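You operate a simulated robot arm through the tools that you are given. There is no shell and no other tool.

The job below is to be done with a simulated robot arm. You get a single attempt, and the scene is never put back.

JOB
Clamp the white key top onto the glued key in the jig, then wipe off the glue that squeezes out.
Fine: lift the bar before you wipe; use the green pad and put it back; leave the blue knob. What is to be rubbed or washed off counts as gone when no trace of it is left.

It is judged by the outcome, as a careful person would: the job done as asked, and still so three seconds after it is handed in. It fails if anything else is knocked over, pushed out of place, dropped, spilled or broken.

ROBOT AND FRAMES
A 7-joint arm with a two-finger parallel gripper, fixed in place. Base frame: the origin is on the floor under the middle of its stand, x ahead of it, y to its left, z up. Lengths are in mm, angles in rad, forces in N, time in s.
It reaches about 1479 mm from its shoulder. Its first joint turns from -2.897 to 2.897 rad. Payload 4.4 kg.
The tool frame sits at the grasp point between the pads (the TCP): z along the fingers, y along the line on which they close. The tips reach 23 mm beyond it. Largest opening 94 mm; finger width 38, thickness 10; the body of the gripper, 54 by 96 mm, starts 39 mm behind the TCP.
Orientation is that of the tool frame in the base frame, as a unit quaternion [w, x, y, z]. With the fingers straight down and closing along the base's y, the tool's x points along the base's -x, its y along +y and its z along -z.

CONTROLS
- The arm moves only by the tool nudge_tool. Its arguments are lists of equal length, an entry for each row: "fingers": the opening, from 0 (shut) to 1 (fully open); "translation": the shift along the base's x, y, z in units of 30 mm (1.0 is 30 mm), a list of three; "rotation": the turn, a rotation vector about the base's x, y, z in units of 6 degrees (1.0 is 6 degrees), a list of three. In form: {"fingers": [fingers, ...], "translation": [[tx, ty, tz], ...], "rotation": [[ax, ay, az], ...]}. A call has 1 to 20 rows; each row shifts and turns the commanded pose from where the row before left it. A call with a number of a shift or a turn outside -1 to 1 is refused whole. Rows are played at 5 a second. More than 50 mm and 0.15 rad between two rows, or a gripper value outside its range, and nothing of the call is played. A pose out of reach is approached as far as the arm can. The call stops where the force on the tool passes 40 N (or 10 N more than at its start, if that is more) or the arm is blocked; 0.2 s more then pass. Each finger travels about 72 mm/s and halts on what it meets, pressing with about 21 N; the grip force reading is that of the motor and also rises with nothing between the fingers. The clock runs only during rows and for 0.2 s after the last one: add rows that do not move to give the fingers time. It gives the time, the measured TCP pose, the force on the tool (base axes), the opening and the grip force at its end, in the units of the frame above (readings bear some noise), with the torque about the TCP (base axes, N m) and any sound that the robot's microphone picked up.
- Cameras (640 x 400 px; columns grow to the right, rows downward): "scene" is fixed at [220, 500.8, 1360.7]; the picture's right is [-0.13, -0.99, 0.00], its down [-0.59, 0.08, -0.80] and it looks along [0.79, -0.10, -0.60] (base axes); focal length 320 px, centre (320, 200). "wrist" rides on the gripper at [86, 16, -74] in the tool frame; the picture's right is [-0.18, 0.98, 0.00], its down [-0.58, -0.11, -0.81] and it looks along [-0.79, -0.15, 0.59] (tool axes); focal length 243 px, centre (320, 200). There is no depth. A picture from a camera that has moved, and an enlarged one, comes with that camera's place and axes in the base frame and with its lens.
- capture(camera): a new picture of that camera. It takes no simulated time.
- close_up(camera, box): a new picture of the part [left, top, right, bottom] of that camera's present view, enlarged. It takes no simulated time.
- job_done(): hands the job in; it is judged then, once.

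Places have to be worked out from the pictures, the camera data and where the tool is seen. Open the gripper and draw the arm clear of the work before you hand the job in, unless the task says otherwise.

The tools are called after "Call:" by a JSON object that holds its "op" and its "data". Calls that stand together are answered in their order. nudge_tool: Moves the arm, as the interface text tells. Its arguments: {"type":"object","properties":{"fingers":{"type":"array","items":{"type":"number"}},"translation":{"type":"array","items":{"type":"array","items":{"type":"number"}}},"rotation":{"type":"array","items":{"type":"array","items":{"type":"number"}}}},"required":["fingers","translation","rotation"]} The other tools are called the same way: capture (camera) takes a picture; close_up (camera, box) takes an enlarged picture of a part of a camera's view; job_done () hands the job in.

At the start:

```text
clock: 0.0
position: [606.9, 610.1, 1139.5]
tcp_rot: [0.0, 0.001, 1.0, 0.0]
wrist_force: [0.4, -0.2, 0.6]
ft_torque: [-0.02, -0.01, 0.0]
grip_width: 94.1
grasp_force: 0.1
```

scene: 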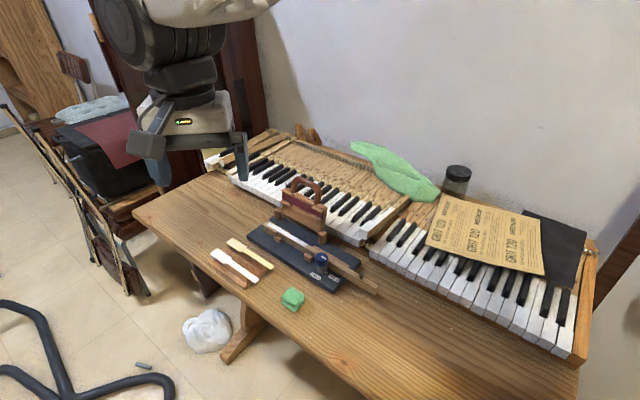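
wrist: 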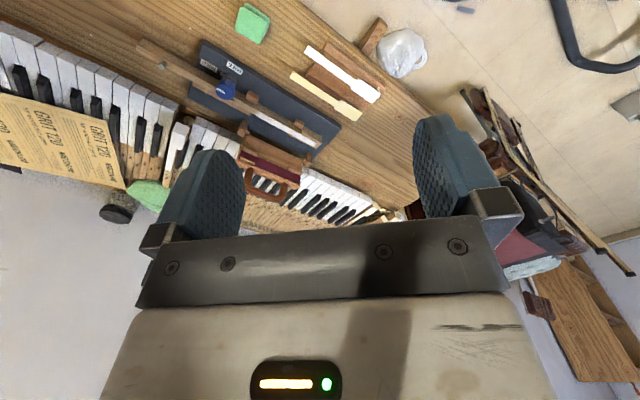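

The pictures show the jig on the bench with two key tops (white and cream) beside it, a green pad and a bar with a blue knob. I take enlarged views to see the details.

Call:
{"op": "close_up", "data": {"camera": "scene", "box": [200, 170, 390, 320]}}

Call:
{"op": "close_up", "data": {"camera": "wrist", "box": [130, 0, 420, 180]}}

Call:
{"op": "close_up", "data": {"camera": "scene", "box": [240, 170, 340, 240]}}

Call:
{"op": "close_up", "data": {"camera": "scene", "box": [290, 230, 390, 310]}}

```text
2.67 times, centred on (295, 245) of scene
camera zoom: at [220.0, 500.8, 1360.7], right [-0.13, -0.99, 0.0], down [-0.59, 0.08, -0.8], along [0.79, -0.1, -0.6], focal length 853 px, centre (387, 80)
```

zoom: 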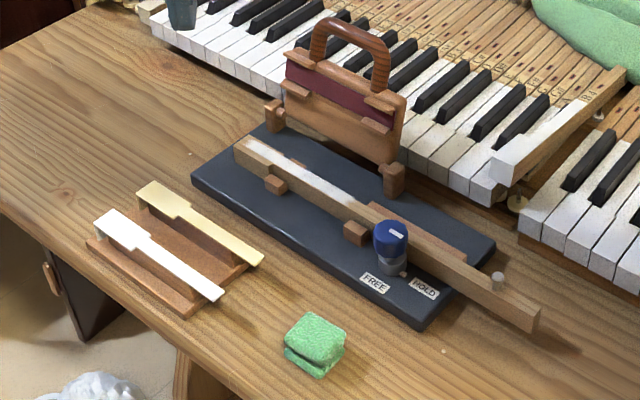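

```text
2.21 times, centred on (275, 90) of wrist
camera zoom: at [520.1, 625.0, 1213.3], right [0.18, 0.98, 0.0], down [0.58, -0.11, 0.81], along [0.79, -0.15, -0.59], focal length 535 px, centre (419, 443)
```

zoom: 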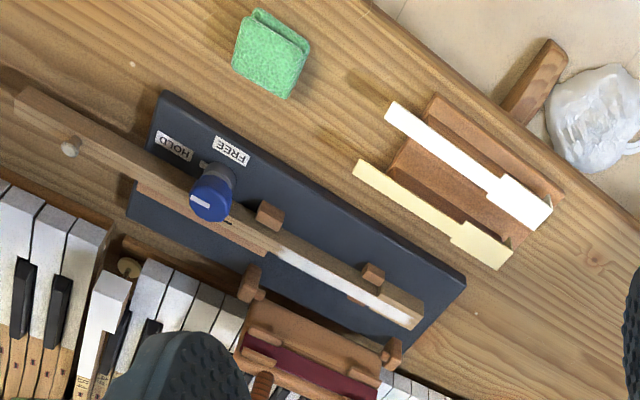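

```text
5.71 times, centred on (290, 205) of scene
camera zoom: at [220.0, 500.8, 1360.7], right [-0.13, -0.99, 0.0], down [-0.59, 0.08, -0.8], along [0.79, -0.1, -0.6], focal length 1828 px, centre (491, 171)
```

zoom: 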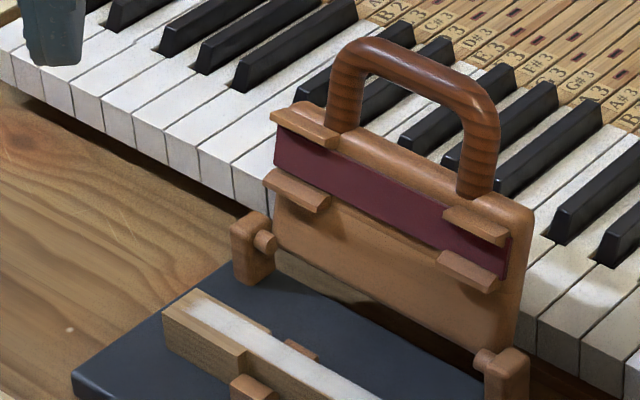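

```text
5.00 times, centred on (340, 270) of scene
camera zoom: at [220.0, 500.8, 1360.7], right [-0.13, -0.99, 0.0], down [-0.59, 0.08, -0.8], along [0.79, -0.1, -0.6], focal length 1599 px, centre (220, -150)
```

zoom: 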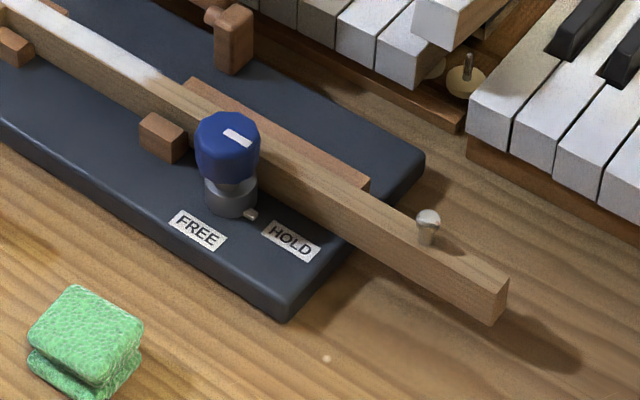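

The white key top lies on the small tray at roughly (675,576)–(771,680), z≈812; the jig is farther right. I lower the wrist camera over the tray for a better view before touching anything.

Call:
{"op": "nudge_tool", "data": {"fingers": [1, 1, 1, 1, 1, 1], "translation": [[0.62, 0.11, -0.95], [0.62, 0.11, -0.95], [0.62, 0.11, -0.95], [0.62, 0.11, -0.95], [0.62, 0.11, -0.95], [0.62, 0.11, -0.95]], "rotation": [[0, 0, 0], [0, 0, 0], [0, 0, 0], [0, 0, 0], [0, 0, 0], [0, 0, 0]]}}

Call:
{"op": "capture", "data": {"camera": "wrist"}}

Call:
{"op": "capture", "data": {"camera": "scene"}}

```text
clock: 1.4
position: [719.3, 631.6, 967.9]
tcp_rot: [0.0, 0.0, 1.0, -0.001]
wrist_force: [0.8, -0.3, 0.6]
ft_torque: [0.0, 0.01, 0.0]
grip_width: 94.2
grasp_force: 0.1
```

```text
taken
camera wrist: at [631.5, 646.3, 1042.0], right [0.18, 0.98, 0.0], down [0.58, -0.11, 0.81], along [0.79, -0.15, -0.59], focal length 243 px, centre (320, 200)
```

wrist: 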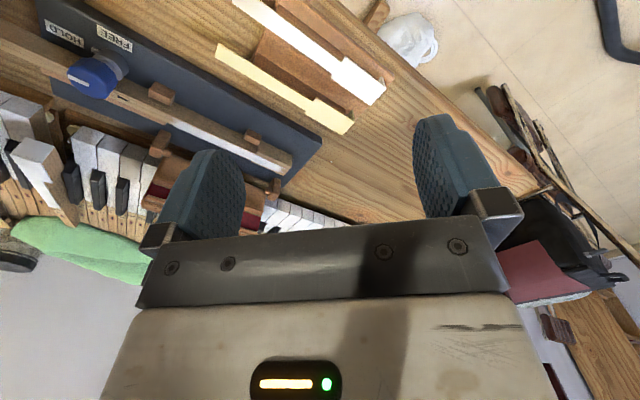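

```text
taken
```

scene: 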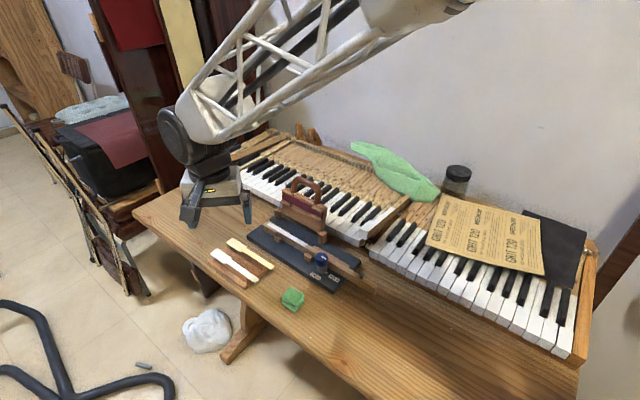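

The tray is at the top edge of the wrist view, which matches my estimate of its place. I enlarge what I can see here for triangulation and detail.

Call:
{"op": "close_up", "data": {"camera": "wrist", "box": [180, 0, 420, 150]}}

Call:
{"op": "close_up", "data": {"camera": "wrist", "box": [0, 0, 320, 200]}}

Call:
{"op": "close_up", "data": {"camera": "scene", "box": [200, 225, 290, 300]}}

Call:
{"op": "close_up", "data": {"camera": "scene", "box": [240, 205, 340, 275]}}

```text
2.67 times, centred on (300, 75) of wrist
camera zoom: at [631.5, 646.3, 1042.0], right [0.18, 0.98, 0.0], down [0.58, -0.11, 0.81], along [0.79, -0.15, -0.59], focal length 647 px, centre (373, 533)
```

zoom: 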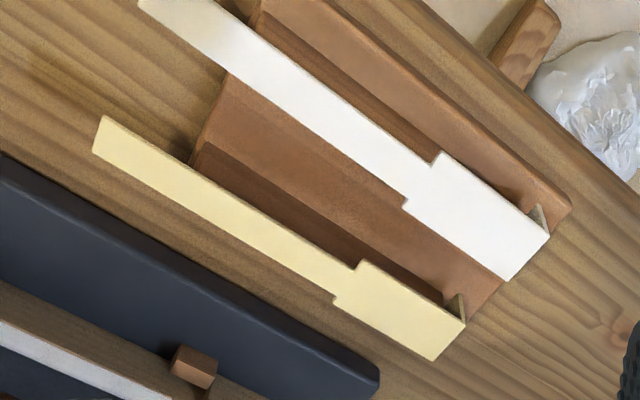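

```text
2.00 times, centred on (160, 100) of wrist
camera zoom: at [631.5, 646.3, 1042.0], right [0.18, 0.98, 0.0], down [0.58, -0.11, 0.81], along [0.79, -0.15, -0.59], focal length 485 px, centre (640, 400)
```

zoom: 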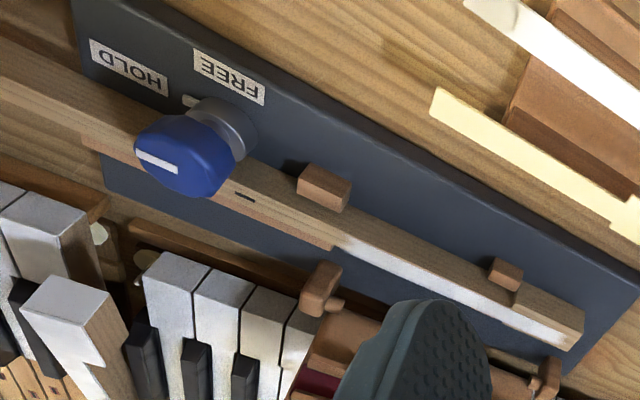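

```text
5.33 times, centred on (245, 262) of scene
camera zoom: at [220.0, 500.8, 1360.7], right [-0.13, -0.99, 0.0], down [-0.59, 0.08, -0.8], along [0.79, -0.1, -0.6], focal length 1706 px, centre (720, -133)
```

zoom: 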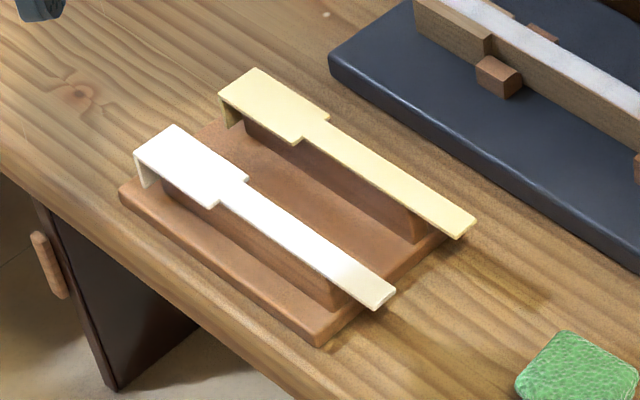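

```text
5.71 times, centred on (290, 240) of scene
camera zoom: at [220.0, 500.8, 1360.7], right [-0.13, -0.99, 0.0], down [-0.59, 0.08, -0.8], along [0.79, -0.1, -0.6], focal length 1828 px, centre (491, -29)
```

zoom: 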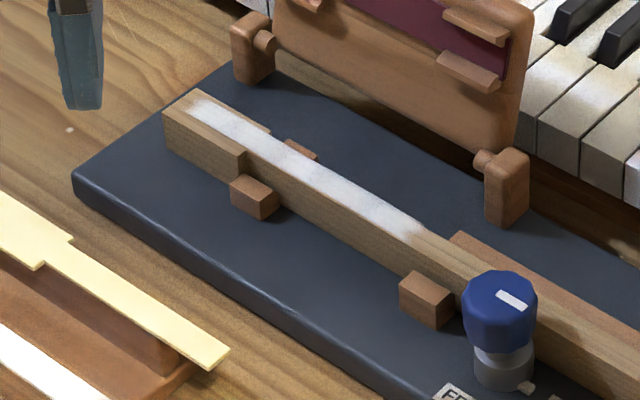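

The white top measures about 145 mm, lying from tail (670,575) to head (771,678) at z≈821, axis at about 45.5°, with a front lip at the head end. Next I move the camera to look at the jig, keeping well clear of the raised bar.

Call:
{"op": "nudge_tool", "data": {"fingers": [1, 1, 1, 1, 1], "translation": [[-0.15, -0.8, 0.25], [-0.15, -0.8, 0.25], [-0.15, -0.8, 0.25], [-0.15, -0.8, 0.25], [-0.15, -0.8, 0.25]], "rotation": [[0, 0, 0], [0, 0, 0], [0, 0, 0], [0, 0, 0], [0, 0, 0]]}}

Call:
{"op": "capture", "data": {"camera": "wrist"}}

Call:
{"op": "close_up", "data": {"camera": "wrist", "box": [240, 0, 440, 125]}}

Call:
{"op": "capture", "data": {"camera": "scene"}}

```text
clock: 2.6
position: [696.0, 508.7, 1006.4]
tcp_rot: [0.0, 0.0, 1.0, 0.0]
wrist_force: [0.3, 0.4, -0.7]
ft_torque: [0.04, -0.02, -0.03]
grip_width: 93.9
grasp_force: 0.0
```

```text
taken
camera wrist: at [608.2, 525.8, 1080.1], right [0.18, 0.98, 0.0], down [0.58, -0.11, 0.81], along [0.79, -0.15, -0.59], focal length 243 px, centre (320, 200)
```

wrist: 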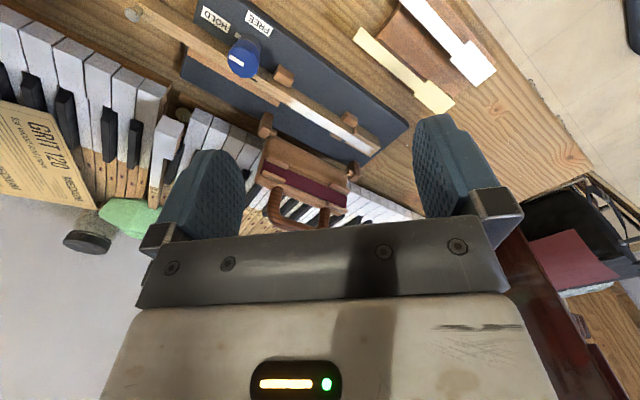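

```text
3.20 times, centred on (340, 62) of wrist
camera zoom: at [608.2, 525.8, 1080.1], right [0.18, 0.98, 0.0], down [0.58, -0.11, 0.81], along [0.79, -0.15, -0.59], focal length 776 px, centre (256, 640)
```

zoom: 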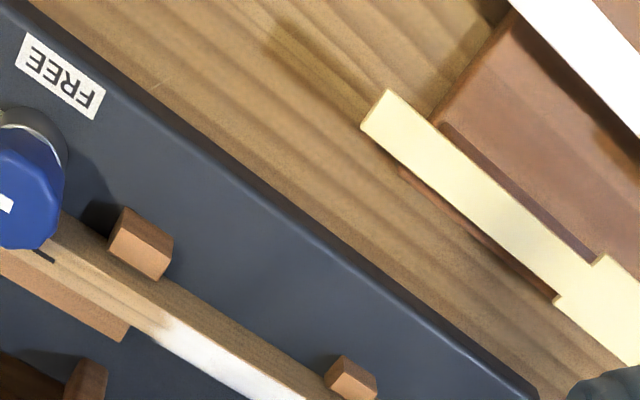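

```text
taken
```

scene: 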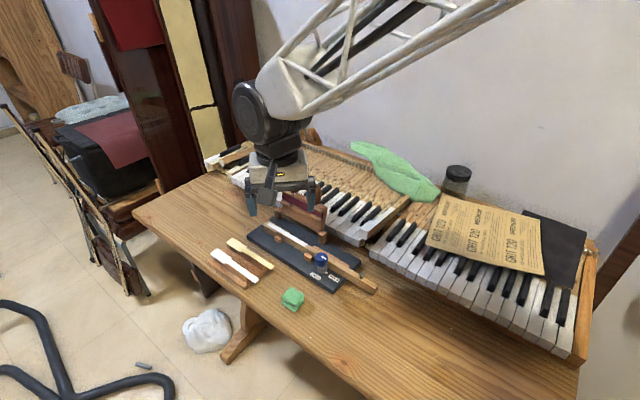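

Call:
{"op": "close_up", "data": {"camera": "wrist", "box": [180, 40, 420, 190]}}

Call:
{"op": "close_up", "data": {"camera": "wrist", "box": [240, 110, 400, 210]}}

Call:
{"op": "close_up", "data": {"camera": "wrist", "box": [220, 50, 380, 150]}}

```text
2.67 times, centred on (300, 115) of wrist
camera zoom: at [608.2, 525.8, 1080.1], right [0.18, 0.98, 0.0], down [0.58, -0.11, 0.81], along [0.79, -0.15, -0.59], focal length 647 px, centre (373, 427)
```

zoom: 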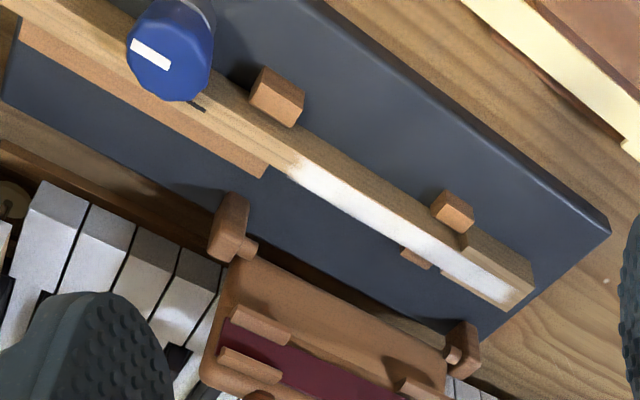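

```text
4.00 times, centred on (320, 160) of wrist
camera zoom: at [608.2, 525.8, 1080.1], right [0.18, 0.98, 0.0], down [0.58, -0.11, 0.81], along [0.79, -0.15, -0.59], focal length 970 px, centre (320, 360)
```

zoom: 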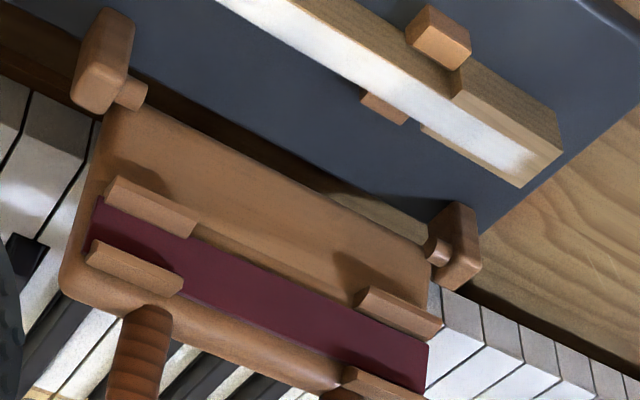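

```text
4.00 times, centred on (300, 100) of wrist
camera zoom: at [608.2, 525.8, 1080.1], right [0.18, 0.98, 0.0], down [0.58, -0.11, 0.81], along [0.79, -0.15, -0.59], focal length 970 px, centre (400, 600)
```

zoom: 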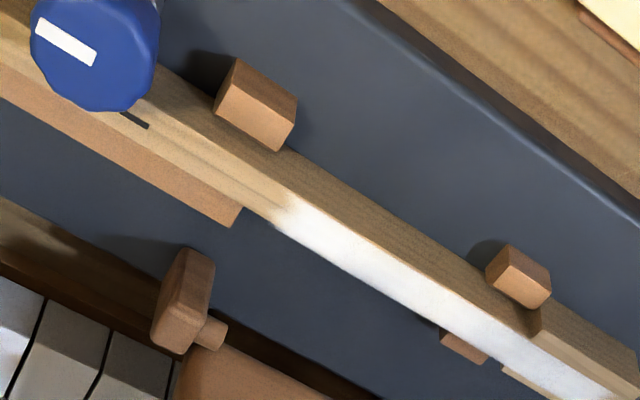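

The jig holds the key with a glue strip, two locating blocks beside the tail, and the hinged bar with a felt strip standing upright behind it. I rotate the gripper by 45.5° so its fingers close across the key, and hover over the white top's head.

Call:
{"op": "nudge_tool", "data": {"fingers": [1, 1, 1, 1, 1, 1, 1, 1], "translation": [[0.245, 0.635, -0.2], [0.245, 0.635, -0.2], [0.245, 0.635, -0.2], [0.245, 0.635, -0.2], [0.245, 0.635, -0.2], [0.245, 0.635, -0.2], [0.245, 0.635, -0.2], [0.245, 0.635, -0.2]], "rotation": [[0, 0, 0.948], [0, 0, 0.948], [0, 0, 0.948], [0, 0, 0.948], [0, 0, 0.948], [0, 0, 0.948], [0, 0, 0.948], [0, 0, 0.948]]}}

Call:
{"op": "capture", "data": {"camera": "wrist"}}

Call:
{"op": "capture", "data": {"camera": "scene"}}

```text
clock: 4.4
position: [755.1, 662.7, 957.4]
tcp_rot: [0.001, -0.387, 0.922, 0.001]
wrist_force: [0.2, 0.1, 0.7]
ft_torque: [-0.05, -0.03, 0.0]
grip_width: 93.8
grasp_force: 0.0
```

```text
taken
camera wrist: at [682.4, 612.2, 1032.4], right [-0.57, 0.82, 0.0], down [0.48, 0.34, 0.81], along [0.66, 0.46, -0.59], focal length 243 px, centre (320, 200)
```

wrist: 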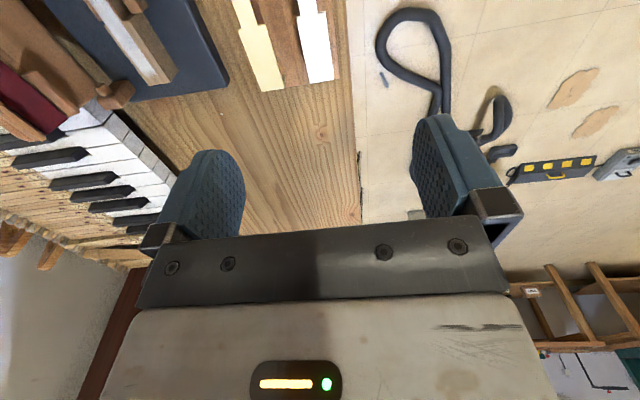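

```text
taken
```

scene: 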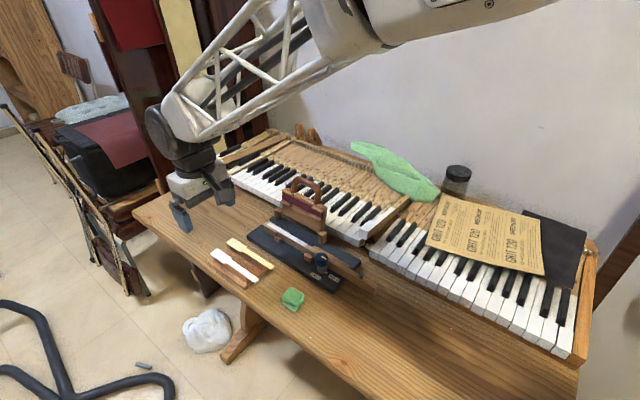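

The top's head is visible at the top of the picture, nearly lined up with the tool. I zoom in to measure its edges and the jig key.

Call:
{"op": "close_up", "data": {"camera": "wrist", "box": [220, 0, 380, 100]}}

Call:
{"op": "close_up", "data": {"camera": "wrist", "box": [0, 0, 240, 150]}}

Call:
{"op": "close_up", "data": {"camera": "scene", "box": [205, 240, 269, 280]}}

Call:
{"op": "close_up", "data": {"camera": "scene", "box": [256, 212, 320, 252]}}

Call:
{"op": "close_up", "data": {"camera": "scene", "box": [272, 170, 336, 210]}}

```text
4.00 times, centred on (300, 50) of wrist
camera zoom: at [682.4, 612.2, 1032.4], right [-0.57, 0.82, 0.0], down [0.48, 0.34, 0.81], along [0.66, 0.46, -0.59], focal length 970 px, centre (400, 800)
```

zoom: 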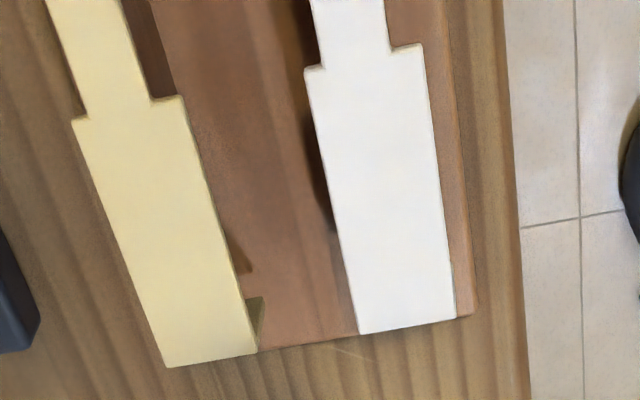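

```text
2.67 times, centred on (120, 75) of wrist
camera zoom: at [682.4, 612.2, 1032.4], right [-0.57, 0.82, 0.0], down [0.48, 0.34, 0.81], along [0.66, 0.46, -0.59], focal length 647 px, centre (853, 533)
```

zoom: 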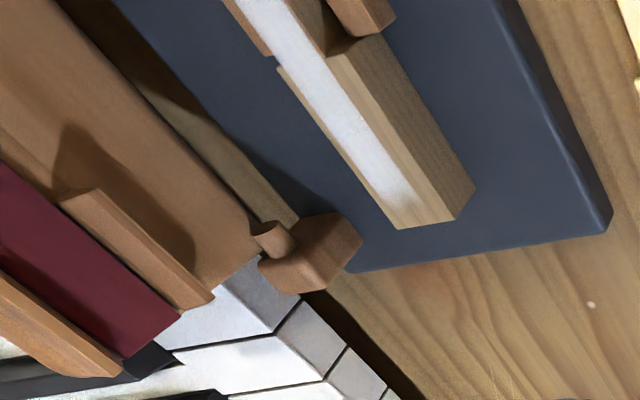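

```text
10.00 times, centred on (237, 260) of scene
camera zoom: at [220.0, 500.8, 1360.7], right [-0.13, -0.99, 0.0], down [-0.59, 0.08, -0.8], along [0.79, -0.1, -0.6], focal length 3199 px, centre (1150, -400)
```

zoom: 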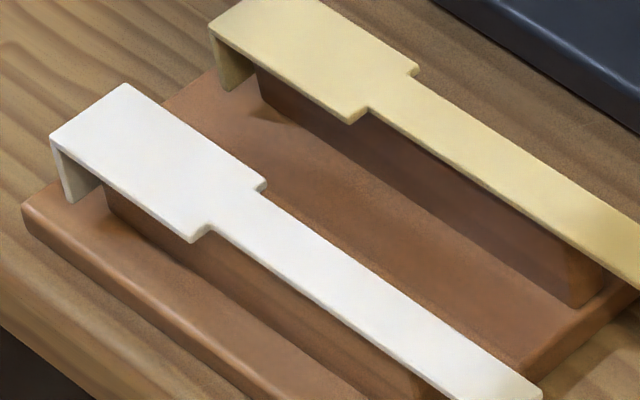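

```text
10.00 times, centred on (288, 232) of scene
camera zoom: at [220.0, 500.8, 1360.7], right [-0.13, -0.99, 0.0], down [-0.59, 0.08, -0.8], along [0.79, -0.1, -0.6], focal length 3199 px, centre (640, -120)
```

zoom: 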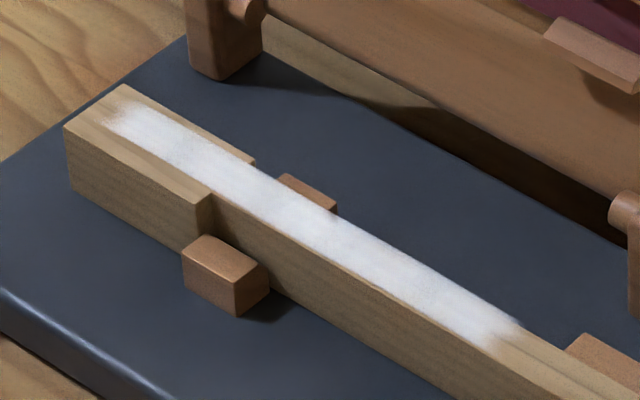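

```text
10.00 times, centred on (304, 190) of scene
camera zoom: at [220.0, 500.8, 1360.7], right [-0.13, -0.99, 0.0], down [-0.59, 0.08, -0.8], along [0.79, -0.1, -0.6], focal length 3199 px, centre (480, 300)
```

zoom: 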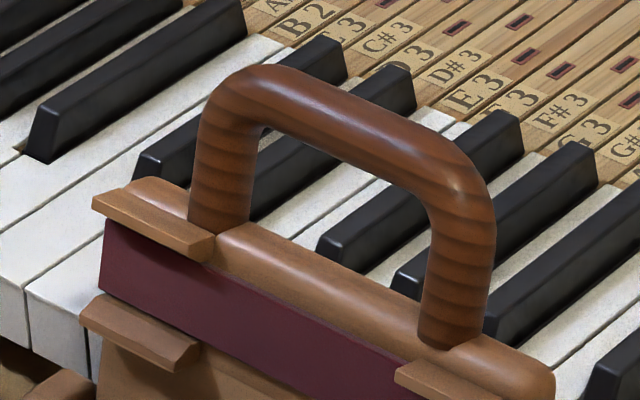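

The top's head end centre comes out near (773.6,678.5,818.5) with axis ≈44.7°, and the key wood's head end near (859.5,560,819). I zoom in more strongly to pin down the key's outline and angle in the jig.

Call:
{"op": "close_up", "data": {"camera": "scene", "box": [258, 218, 290, 238]}}

Call:
{"op": "close_up", "data": {"camera": "scene", "box": [296, 232, 344, 262]}}

Call:
{"op": "close_up", "data": {"camera": "scene", "box": [330, 255, 394, 295]}}

Call:
{"op": "close_up", "data": {"camera": "scene", "box": [206, 244, 238, 264]}}

Call:
{"op": "close_up", "data": {"camera": "scene", "box": [238, 262, 270, 282]}}

```text
16.00 times, centred on (274, 228) of scene
camera zoom: at [220.0, 500.8, 1360.7], right [-0.13, -0.99, 0.0], down [-0.59, 0.08, -0.8], along [0.79, -0.1, -0.6], focal length 5118 px, centre (1056, -248)
```

zoom: 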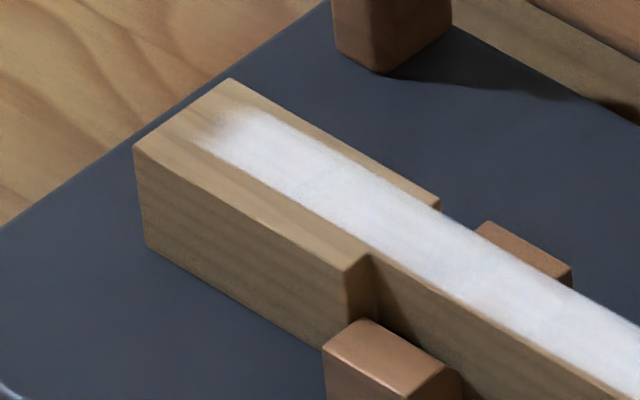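

```text
13.33 times, centred on (320, 247) of scene
camera zoom: at [220.0, 500.8, 1360.7], right [-0.13, -0.99, 0.0], down [-0.59, 0.08, -0.8], along [0.79, -0.1, -0.6], focal length 4265 px, centre (320, -427)
```

zoom: 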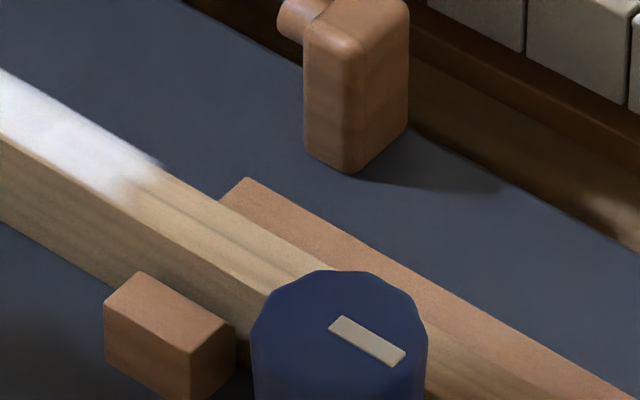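

```text
10.00 times, centred on (362, 275) of scene
camera zoom: at [220.0, 500.8, 1360.7], right [-0.13, -0.99, 0.0], down [-0.59, 0.08, -0.8], along [0.79, -0.1, -0.6], focal length 3199 px, centre (-100, -550)
```

zoom: 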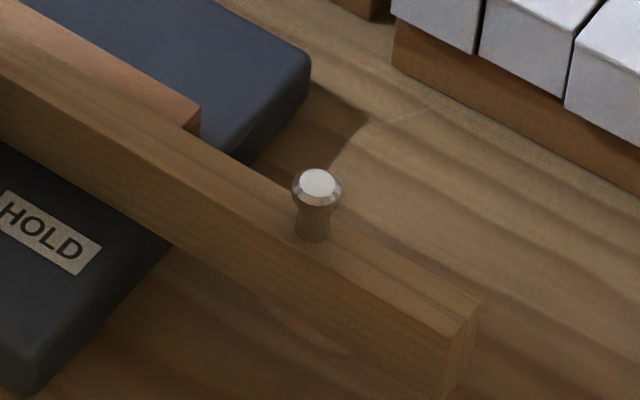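

```text
16.00 times, centred on (222, 254) of scene
camera zoom: at [220.0, 500.8, 1360.7], right [-0.13, -0.99, 0.0], down [-0.59, 0.08, -0.8], along [0.79, -0.1, -0.6], focal length 5118 px, centre (1888, -664)
```

zoom: 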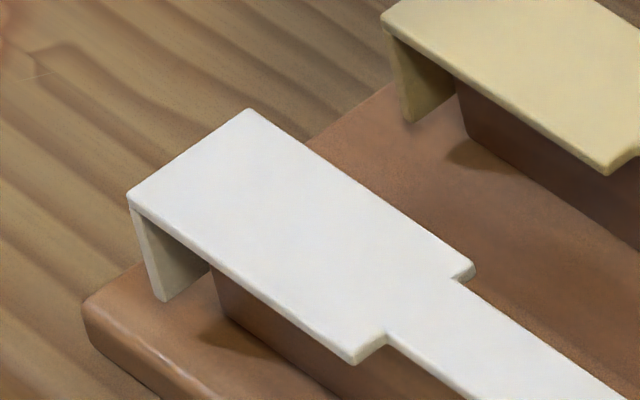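

```text
16.00 times, centred on (254, 272) of scene
camera zoom: at [220.0, 500.8, 1360.7], right [-0.13, -0.99, 0.0], down [-0.59, 0.08, -0.8], along [0.79, -0.1, -0.6], focal length 5118 px, centre (1376, -952)
```

zoom: 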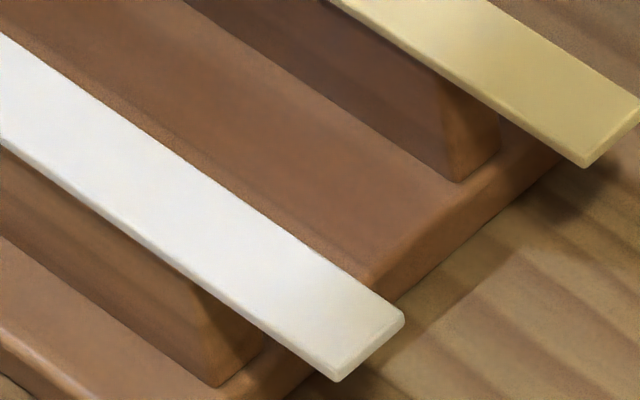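

The key and the top both lie at ≈44.7°, and the needed shift works out to about (+88.3, −116.7) mm with the step lines matched. I narrow the fingers to about 30 mm (the cream top is only 20 mm away) and descend to 25 mm above the white head to check alignment.

Call:
{"op": "nudge_tool", "data": {"fingers": [0.33, 0.33, 0.33, 0.33, 0.33], "translation": [[0.05, -0.03, -0.6], [0, 0, -0.85], [0, 0, -0.85], [0, 0, -0.75], [0, 0, 0]], "rotation": [[0, 0, -0.13], [0, 0, 0], [0, 0, 0], [0, 0, 0], [0, 0, 0]]}}

Call:
{"op": "capture", "data": {"camera": "wrist"}}

Call:
{"op": "close_up", "data": {"camera": "wrist", "box": [240, 30, 400, 130]}}

Call:
{"op": "close_up", "data": {"camera": "scene", "box": [190, 220, 270, 270]}}

```text
clock: 5.6
position: [754.5, 661.7, 865.4]
tcp_rot: [0.001, -0.381, 0.925, 0.0]
wrist_force: [0.6, 0.0, 1.2]
ft_torque: [0.01, 0.02, -0.02]
grip_width: 31.3
grasp_force: 0.1
```

```text
taken
camera wrist: at [681.5, 612.3, 938.2], right [-0.56, 0.83, 0.0], down [0.49, 0.33, 0.81], along [0.67, 0.45, -0.59], focal length 243 px, centre (320, 200)
```

wrist: 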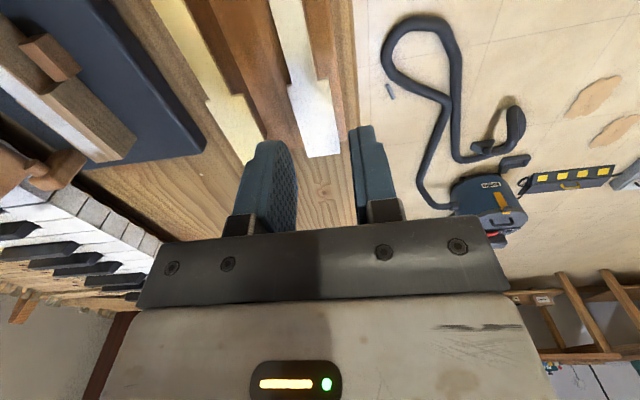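

```text
4.00 times, centred on (320, 80) of wrist
camera zoom: at [681.5, 612.3, 938.2], right [-0.56, 0.83, 0.0], down [0.49, 0.33, 0.81], along [0.67, 0.45, -0.59], focal length 970 px, centre (320, 680)
```

zoom: 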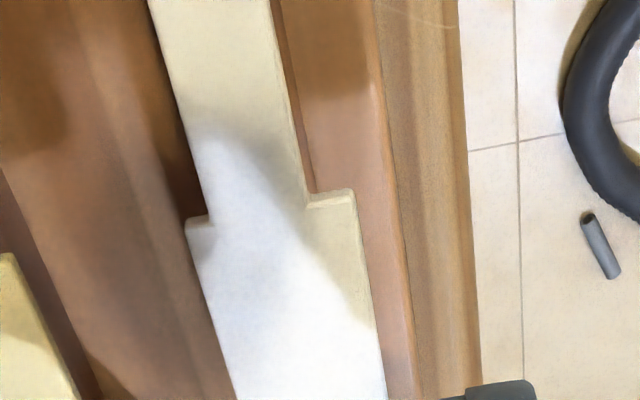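

```text
8.00 times, centred on (230, 245) of scene
camera zoom: at [220.0, 500.8, 1360.7], right [-0.13, -0.99, 0.0], down [-0.59, 0.08, -0.8], along [0.79, -0.1, -0.6], focal length 2559 px, centre (1040, -160)
```

zoom: 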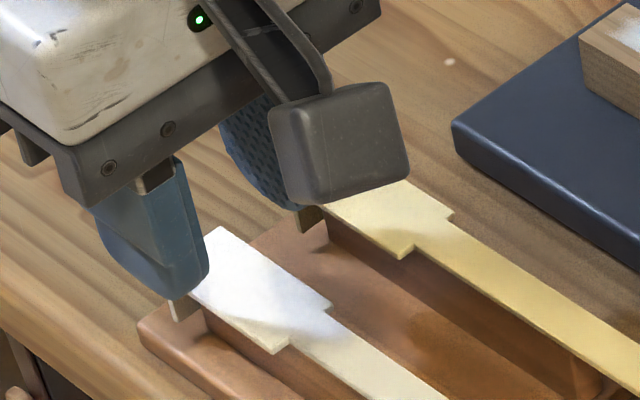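

The wrist picture puts the head's axis about 2 mm to the gripper's −y side, consistent with the earlier triangulation. I correct that, lower to ~7 mm above the top, and check again.

Call:
{"op": "nudge_tool", "data": {"fingers": [0.33, 0.33, 0.33], "translation": [[0.092, 0.0, 0], [0, 0, -0.55], [0, 0, 0]], "rotation": [[0, 0, 0], [0, 0, 0], [0, 0, 0]]}}

Call:
{"op": "close_up", "data": {"camera": "wrist", "box": [224, 80, 416, 200]}}

Call:
{"op": "close_up", "data": {"camera": "scene", "box": [190, 225, 254, 265]}}

```text
clock: 6.4
position: [759.6, 662.3, 850.0]
tcp_rot: [0.0, -0.381, 0.925, 0.0]
wrist_force: [1.2, 0.6, -0.7]
ft_torque: [0.02, -0.01, 0.01]
grip_width: 30.8
grasp_force: 0.0
```

```text
3.33 times, centred on (320, 140) of wrist
camera zoom: at [685.4, 612.2, 923.2], right [-0.56, 0.83, 0.0], down [0.49, 0.33, 0.81], along [0.67, 0.45, -0.59], focal length 809 px, centre (320, 400)
```

zoom: 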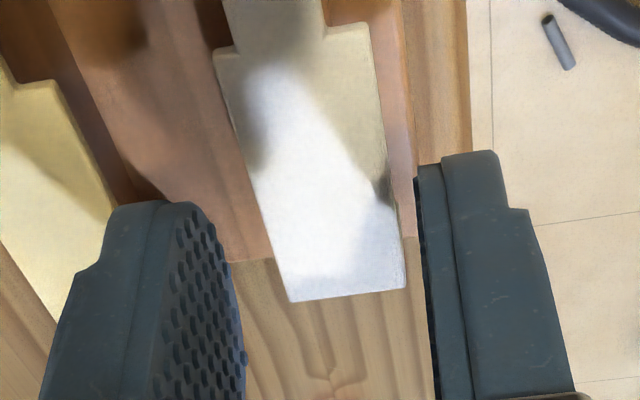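

```text
10.00 times, centred on (222, 245) of scene
camera zoom: at [220.0, 500.8, 1360.7], right [-0.13, -0.99, 0.0], down [-0.59, 0.08, -0.8], along [0.79, -0.1, -0.6], focal length 3199 px, centre (1300, -250)
```

zoom: 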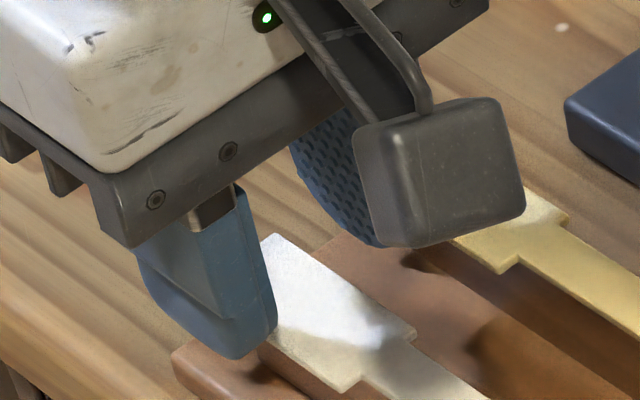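

The head now sits within 1 mm of centre between the fingers, its front end 24 mm ahead of the tool point. I trim 0.6 mm, lower 13 mm so the tips reach ~4.5 mm below the top's surface, then close.

Call:
{"op": "nudge_tool", "data": {"fingers": [0.33, 0.33, 0.33], "translation": [[-0.02, 0.02, -0.2], [0, 0, -0.235], [0, 0, 0]], "rotation": [[0, 0, 0], [0, 0, 0], [0, 0, 0]]}}

Call:
{"op": "close_up", "data": {"camera": "wrist", "box": [224, 80, 416, 200]}}

Call:
{"op": "close_up", "data": {"camera": "scene", "box": [200, 238, 248, 268]}}

```text
clock: 7.2
position: [758.5, 661.7, 836.7]
tcp_rot: [-0.001, -0.381, 0.924, 0.0]
wrist_force: [0.1, 0.5, 0.2]
ft_torque: [-0.01, -0.03, -0.01]
grip_width: 31.1
grasp_force: 0.1
```

```text
3.33 times, centred on (320, 140) of wrist
camera zoom: at [684.6, 612.2, 910.9], right [-0.56, 0.83, 0.0], down [0.49, 0.33, 0.81], along [0.67, 0.45, -0.59], focal length 809 px, centre (320, 400)
```

zoom: 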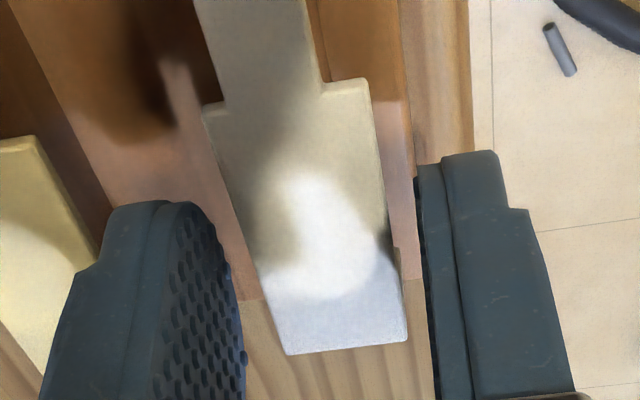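

```text
13.33 times, centred on (224, 253) of scene
camera zoom: at [220.0, 500.8, 1360.7], right [-0.13, -0.99, 0.0], down [-0.59, 0.08, -0.8], along [0.79, -0.1, -0.6], focal length 4265 px, centre (1600, -507)
```

zoom: 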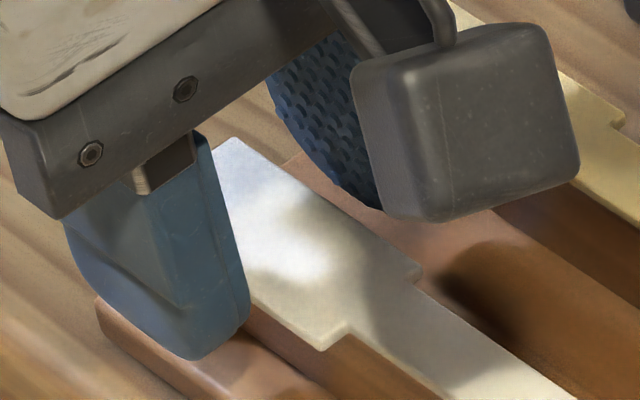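

The fingers straddle the head with clear margin on both sides and no contact. I close gently in small steps and then grip.

Call:
{"op": "nudge_tool", "data": {"fingers": [0.28, 0.25, 0.235, 0.2, 0.0, 0.0], "translation": [[0, 0, 0], [0, 0, 0], [0, 0, 0], [0, 0, 0], [0, 0, 0], [0, 0, 0]], "rotation": [[0, 0, 0], [0, 0, 0], [0, 0, 0], [0, 0, 0], [0, 0, 0], [0, 0, 0]]}}

Call:
{"op": "close_up", "data": {"camera": "wrist", "box": [224, 80, 416, 200]}}

Call:
{"op": "close_up", "data": {"camera": "scene", "box": [200, 235, 280, 285]}}

```text
clock: 8.6
position: [757.4, 661.1, 837.0]
tcp_rot: [0.0, -0.381, 0.924, 0.0]
wrist_force: [0.5, -0.3, -0.2]
ft_torque: [-0.05, -0.02, 0.01]
grip_width: 20.8
grasp_force: 21.0
```

```text
3.33 times, centred on (320, 140) of wrist
camera zoom: at [684.6, 612.3, 910.9], right [-0.56, 0.83, 0.0], down [0.49, 0.33, 0.81], along [0.67, 0.45, -0.59], focal length 809 px, centre (320, 400)
```

zoom: 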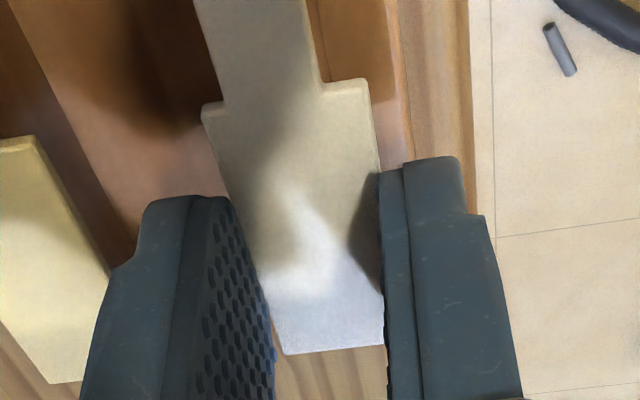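

```text
8.00 times, centred on (240, 260) of scene
camera zoom: at [220.0, 500.8, 1360.7], right [-0.13, -0.99, 0.0], down [-0.59, 0.08, -0.8], along [0.79, -0.1, -0.6], focal length 2559 px, centre (960, -280)
```

zoom: 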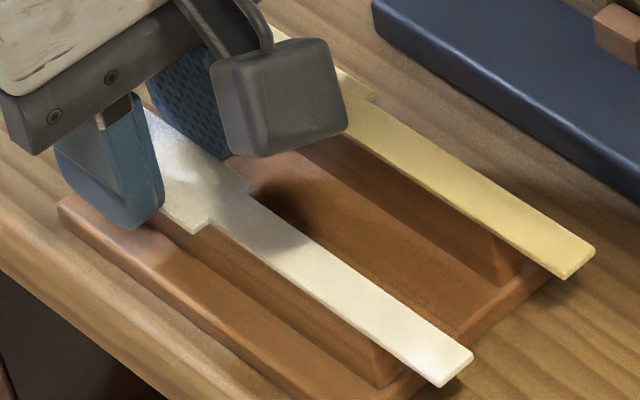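

Grip width 20.8 mm with 21 N: the head is held. I lift 30 mm slowly and check that it came up level.

Call:
{"op": "nudge_tool", "data": {"fingers": [0, 0, 0, 0], "translation": [[0, 0, 0.1], [0, 0, 0.2], [0, 0, 0.3], [0, 0, 0.4]], "rotation": [[0, 0, 0], [0, 0, 0], [0, 0, 0], [0, 0, 0]]}}

Call:
{"op": "close_up", "data": {"camera": "wrist", "box": [224, 80, 416, 200]}}

Call:
{"op": "close_up", "data": {"camera": "scene", "box": [200, 235, 280, 285]}}

```text
clock: 9.6
position: [758.4, 662.8, 867.7]
tcp_rot: [0.0, -0.381, 0.924, 0.0]
wrist_force: [0.4, 0.9, -0.1]
ft_torque: [0.01, 0.01, 0.01]
grip_width: 20.9
grasp_force: 20.6
```

```text
3.33 times, centred on (320, 140) of wrist
camera zoom: at [684.7, 612.2, 941.0], right [-0.56, 0.83, 0.0], down [0.49, 0.33, 0.81], along [0.67, 0.45, -0.59], focal length 809 px, centre (320, 400)
```

zoom: 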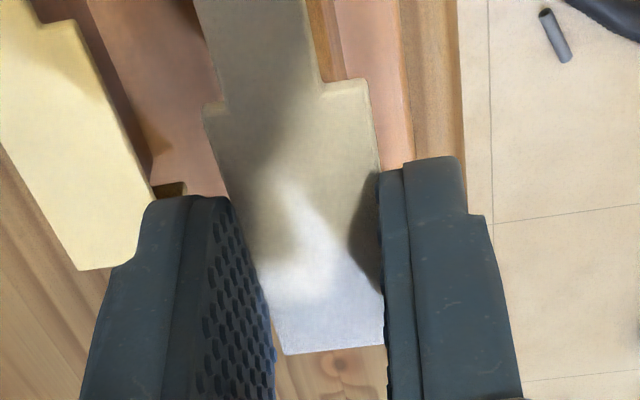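

```text
8.00 times, centred on (240, 260) of scene
camera zoom: at [220.0, 500.8, 1360.7], right [-0.13, -0.99, 0.0], down [-0.59, 0.08, -0.8], along [0.79, -0.1, -0.6], focal length 2559 px, centre (960, -280)
```

zoom: 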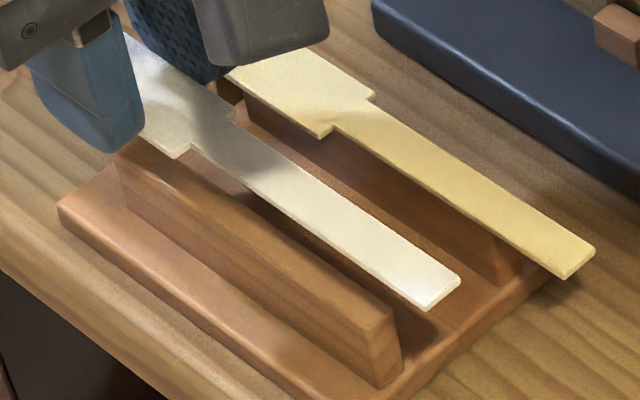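

The top came up cleanly and level. I raise it a bit more and carry it over the jig key by the computed shift, stopping about 22 mm above the glue to check alignment.

Call:
{"op": "nudge_tool", "data": {"fingers": [0, 0, 0, 0, 0, 0, 0, 0], "translation": [[0, 0, 0.5], [0.5, -0.66, 0], [0.6, -0.795, 0], [0.6, -0.795, 0], [0.6, -0.795, 0], [0.623, -0.825, 0], [0, 0, -0.3], [0, 0, -0.4]], "rotation": [[0, 0, 0], [0, 0, 0], [0, 0, 0], [0, 0, 0], [0, 0, 0], [0, 0, 0], [0, 0, 0], [0, 0, 0]]}}

Call:
{"op": "capture", "data": {"camera": "wrist"}}

Call:
{"op": "close_up", "data": {"camera": "scene", "box": [230, 190, 358, 270]}}

Call:
{"op": "close_up", "data": {"camera": "wrist", "box": [192, 60, 432, 210]}}

```text
clock: 11.4
position: [846.7, 545.1, 861.1]
tcp_rot: [0.0, -0.381, 0.924, 0.0]
wrist_force: [0.0, 0.3, -0.9]
ft_torque: [-0.03, 0.01, -0.01]
grip_width: 20.5
grasp_force: 20.5
```

```text
taken
camera wrist: at [772.6, 496.0, 934.6], right [-0.56, 0.83, 0.0], down [0.49, 0.33, 0.81], along [0.67, 0.45, -0.59], focal length 243 px, centre (320, 200)
```

wrist: 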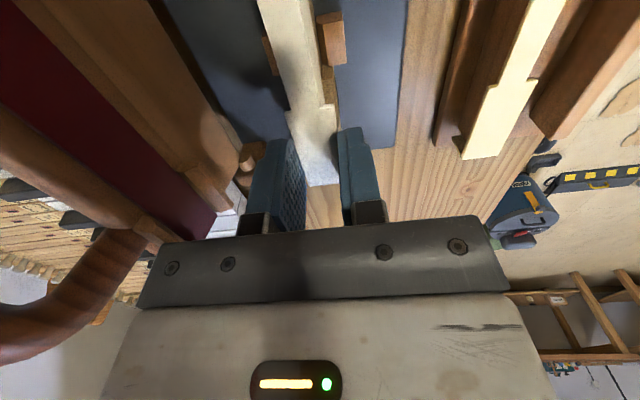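

```text
5.00 times, centred on (294, 230) of scene
camera zoom: at [220.0, 500.8, 1360.7], right [-0.13, -0.99, 0.0], down [-0.59, 0.08, -0.8], along [0.79, -0.1, -0.6], focal length 1599 px, centre (450, 50)
```

zoom: 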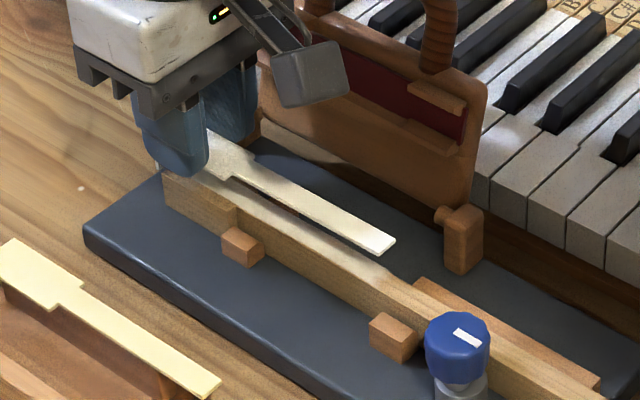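

```text
2.67 times, centred on (312, 135) of wrist
camera zoom: at [772.6, 496.0, 934.6], right [-0.56, 0.83, 0.0], down [0.49, 0.33, 0.81], along [0.67, 0.45, -0.59], focal length 647 px, centre (341, 373)
```

zoom: 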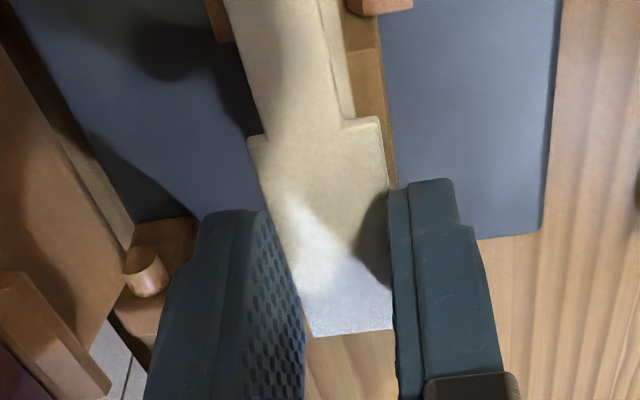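

The top is over the key and the gripper has room beside the raised bar. I zoom in on tail and head to measure the remaining offset.

Call:
{"op": "close_up", "data": {"camera": "scene", "box": [284, 222, 324, 247]}}

Call:
{"op": "close_up", "data": {"camera": "scene", "box": [256, 212, 296, 237]}}

Call:
{"op": "close_up", "data": {"camera": "wrist", "box": [270, 80, 366, 140]}}

Call:
{"op": "close_up", "data": {"camera": "wrist", "box": [230, 0, 358, 80]}}

```text
16.00 times, centred on (304, 234) of scene
camera zoom: at [220.0, 500.8, 1360.7], right [-0.13, -0.99, 0.0], down [-0.59, 0.08, -0.8], along [0.79, -0.1, -0.6], focal length 5118 px, centre (576, -352)
```

zoom: 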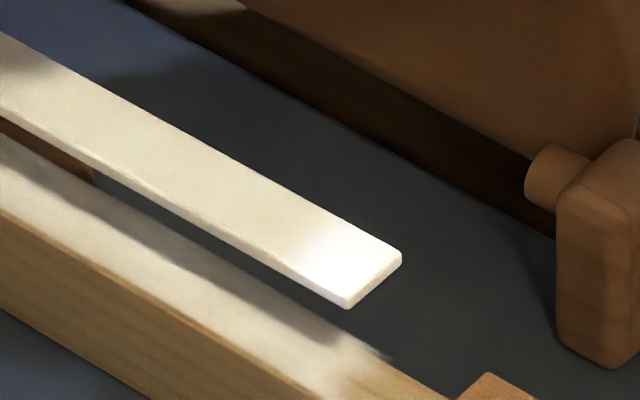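

```text
16.00 times, centred on (276, 224) of scene
camera zoom: at [220.0, 500.8, 1360.7], right [-0.13, -0.99, 0.0], down [-0.59, 0.08, -0.8], along [0.79, -0.1, -0.6], focal length 5118 px, centre (1024, -192)
```

zoom: 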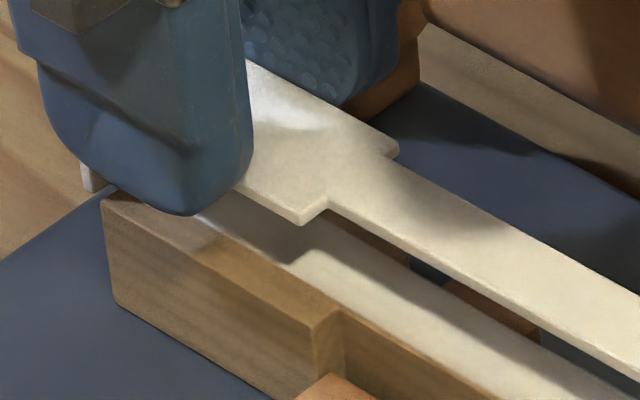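

```text
6.67 times, centred on (318, 110) of wrist
camera zoom: at [772.6, 496.0, 934.6], right [-0.56, 0.83, 0.0], down [0.49, 0.33, 0.81], along [0.67, 0.45, -0.59], focal length 1618 px, centre (333, 800)
```

zoom: 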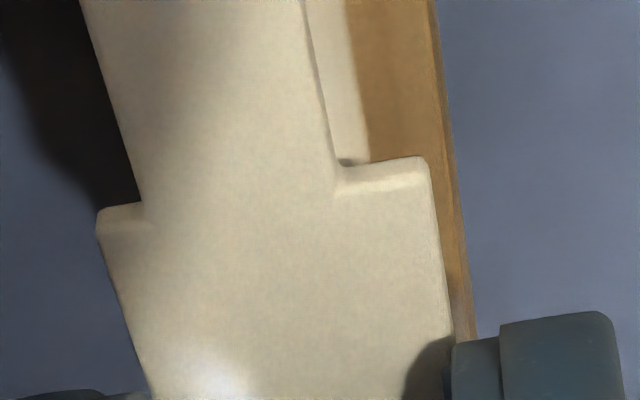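

```text
5.00 times, centred on (294, 40) of wrist
camera zoom: at [772.6, 496.0, 934.6], right [-0.56, 0.83, 0.0], down [0.49, 0.33, 0.81], along [0.67, 0.45, -0.59], focal length 1213 px, centre (450, 1000)
```

zoom: 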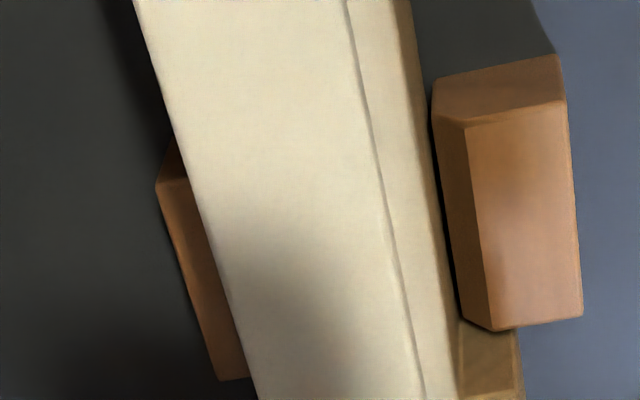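

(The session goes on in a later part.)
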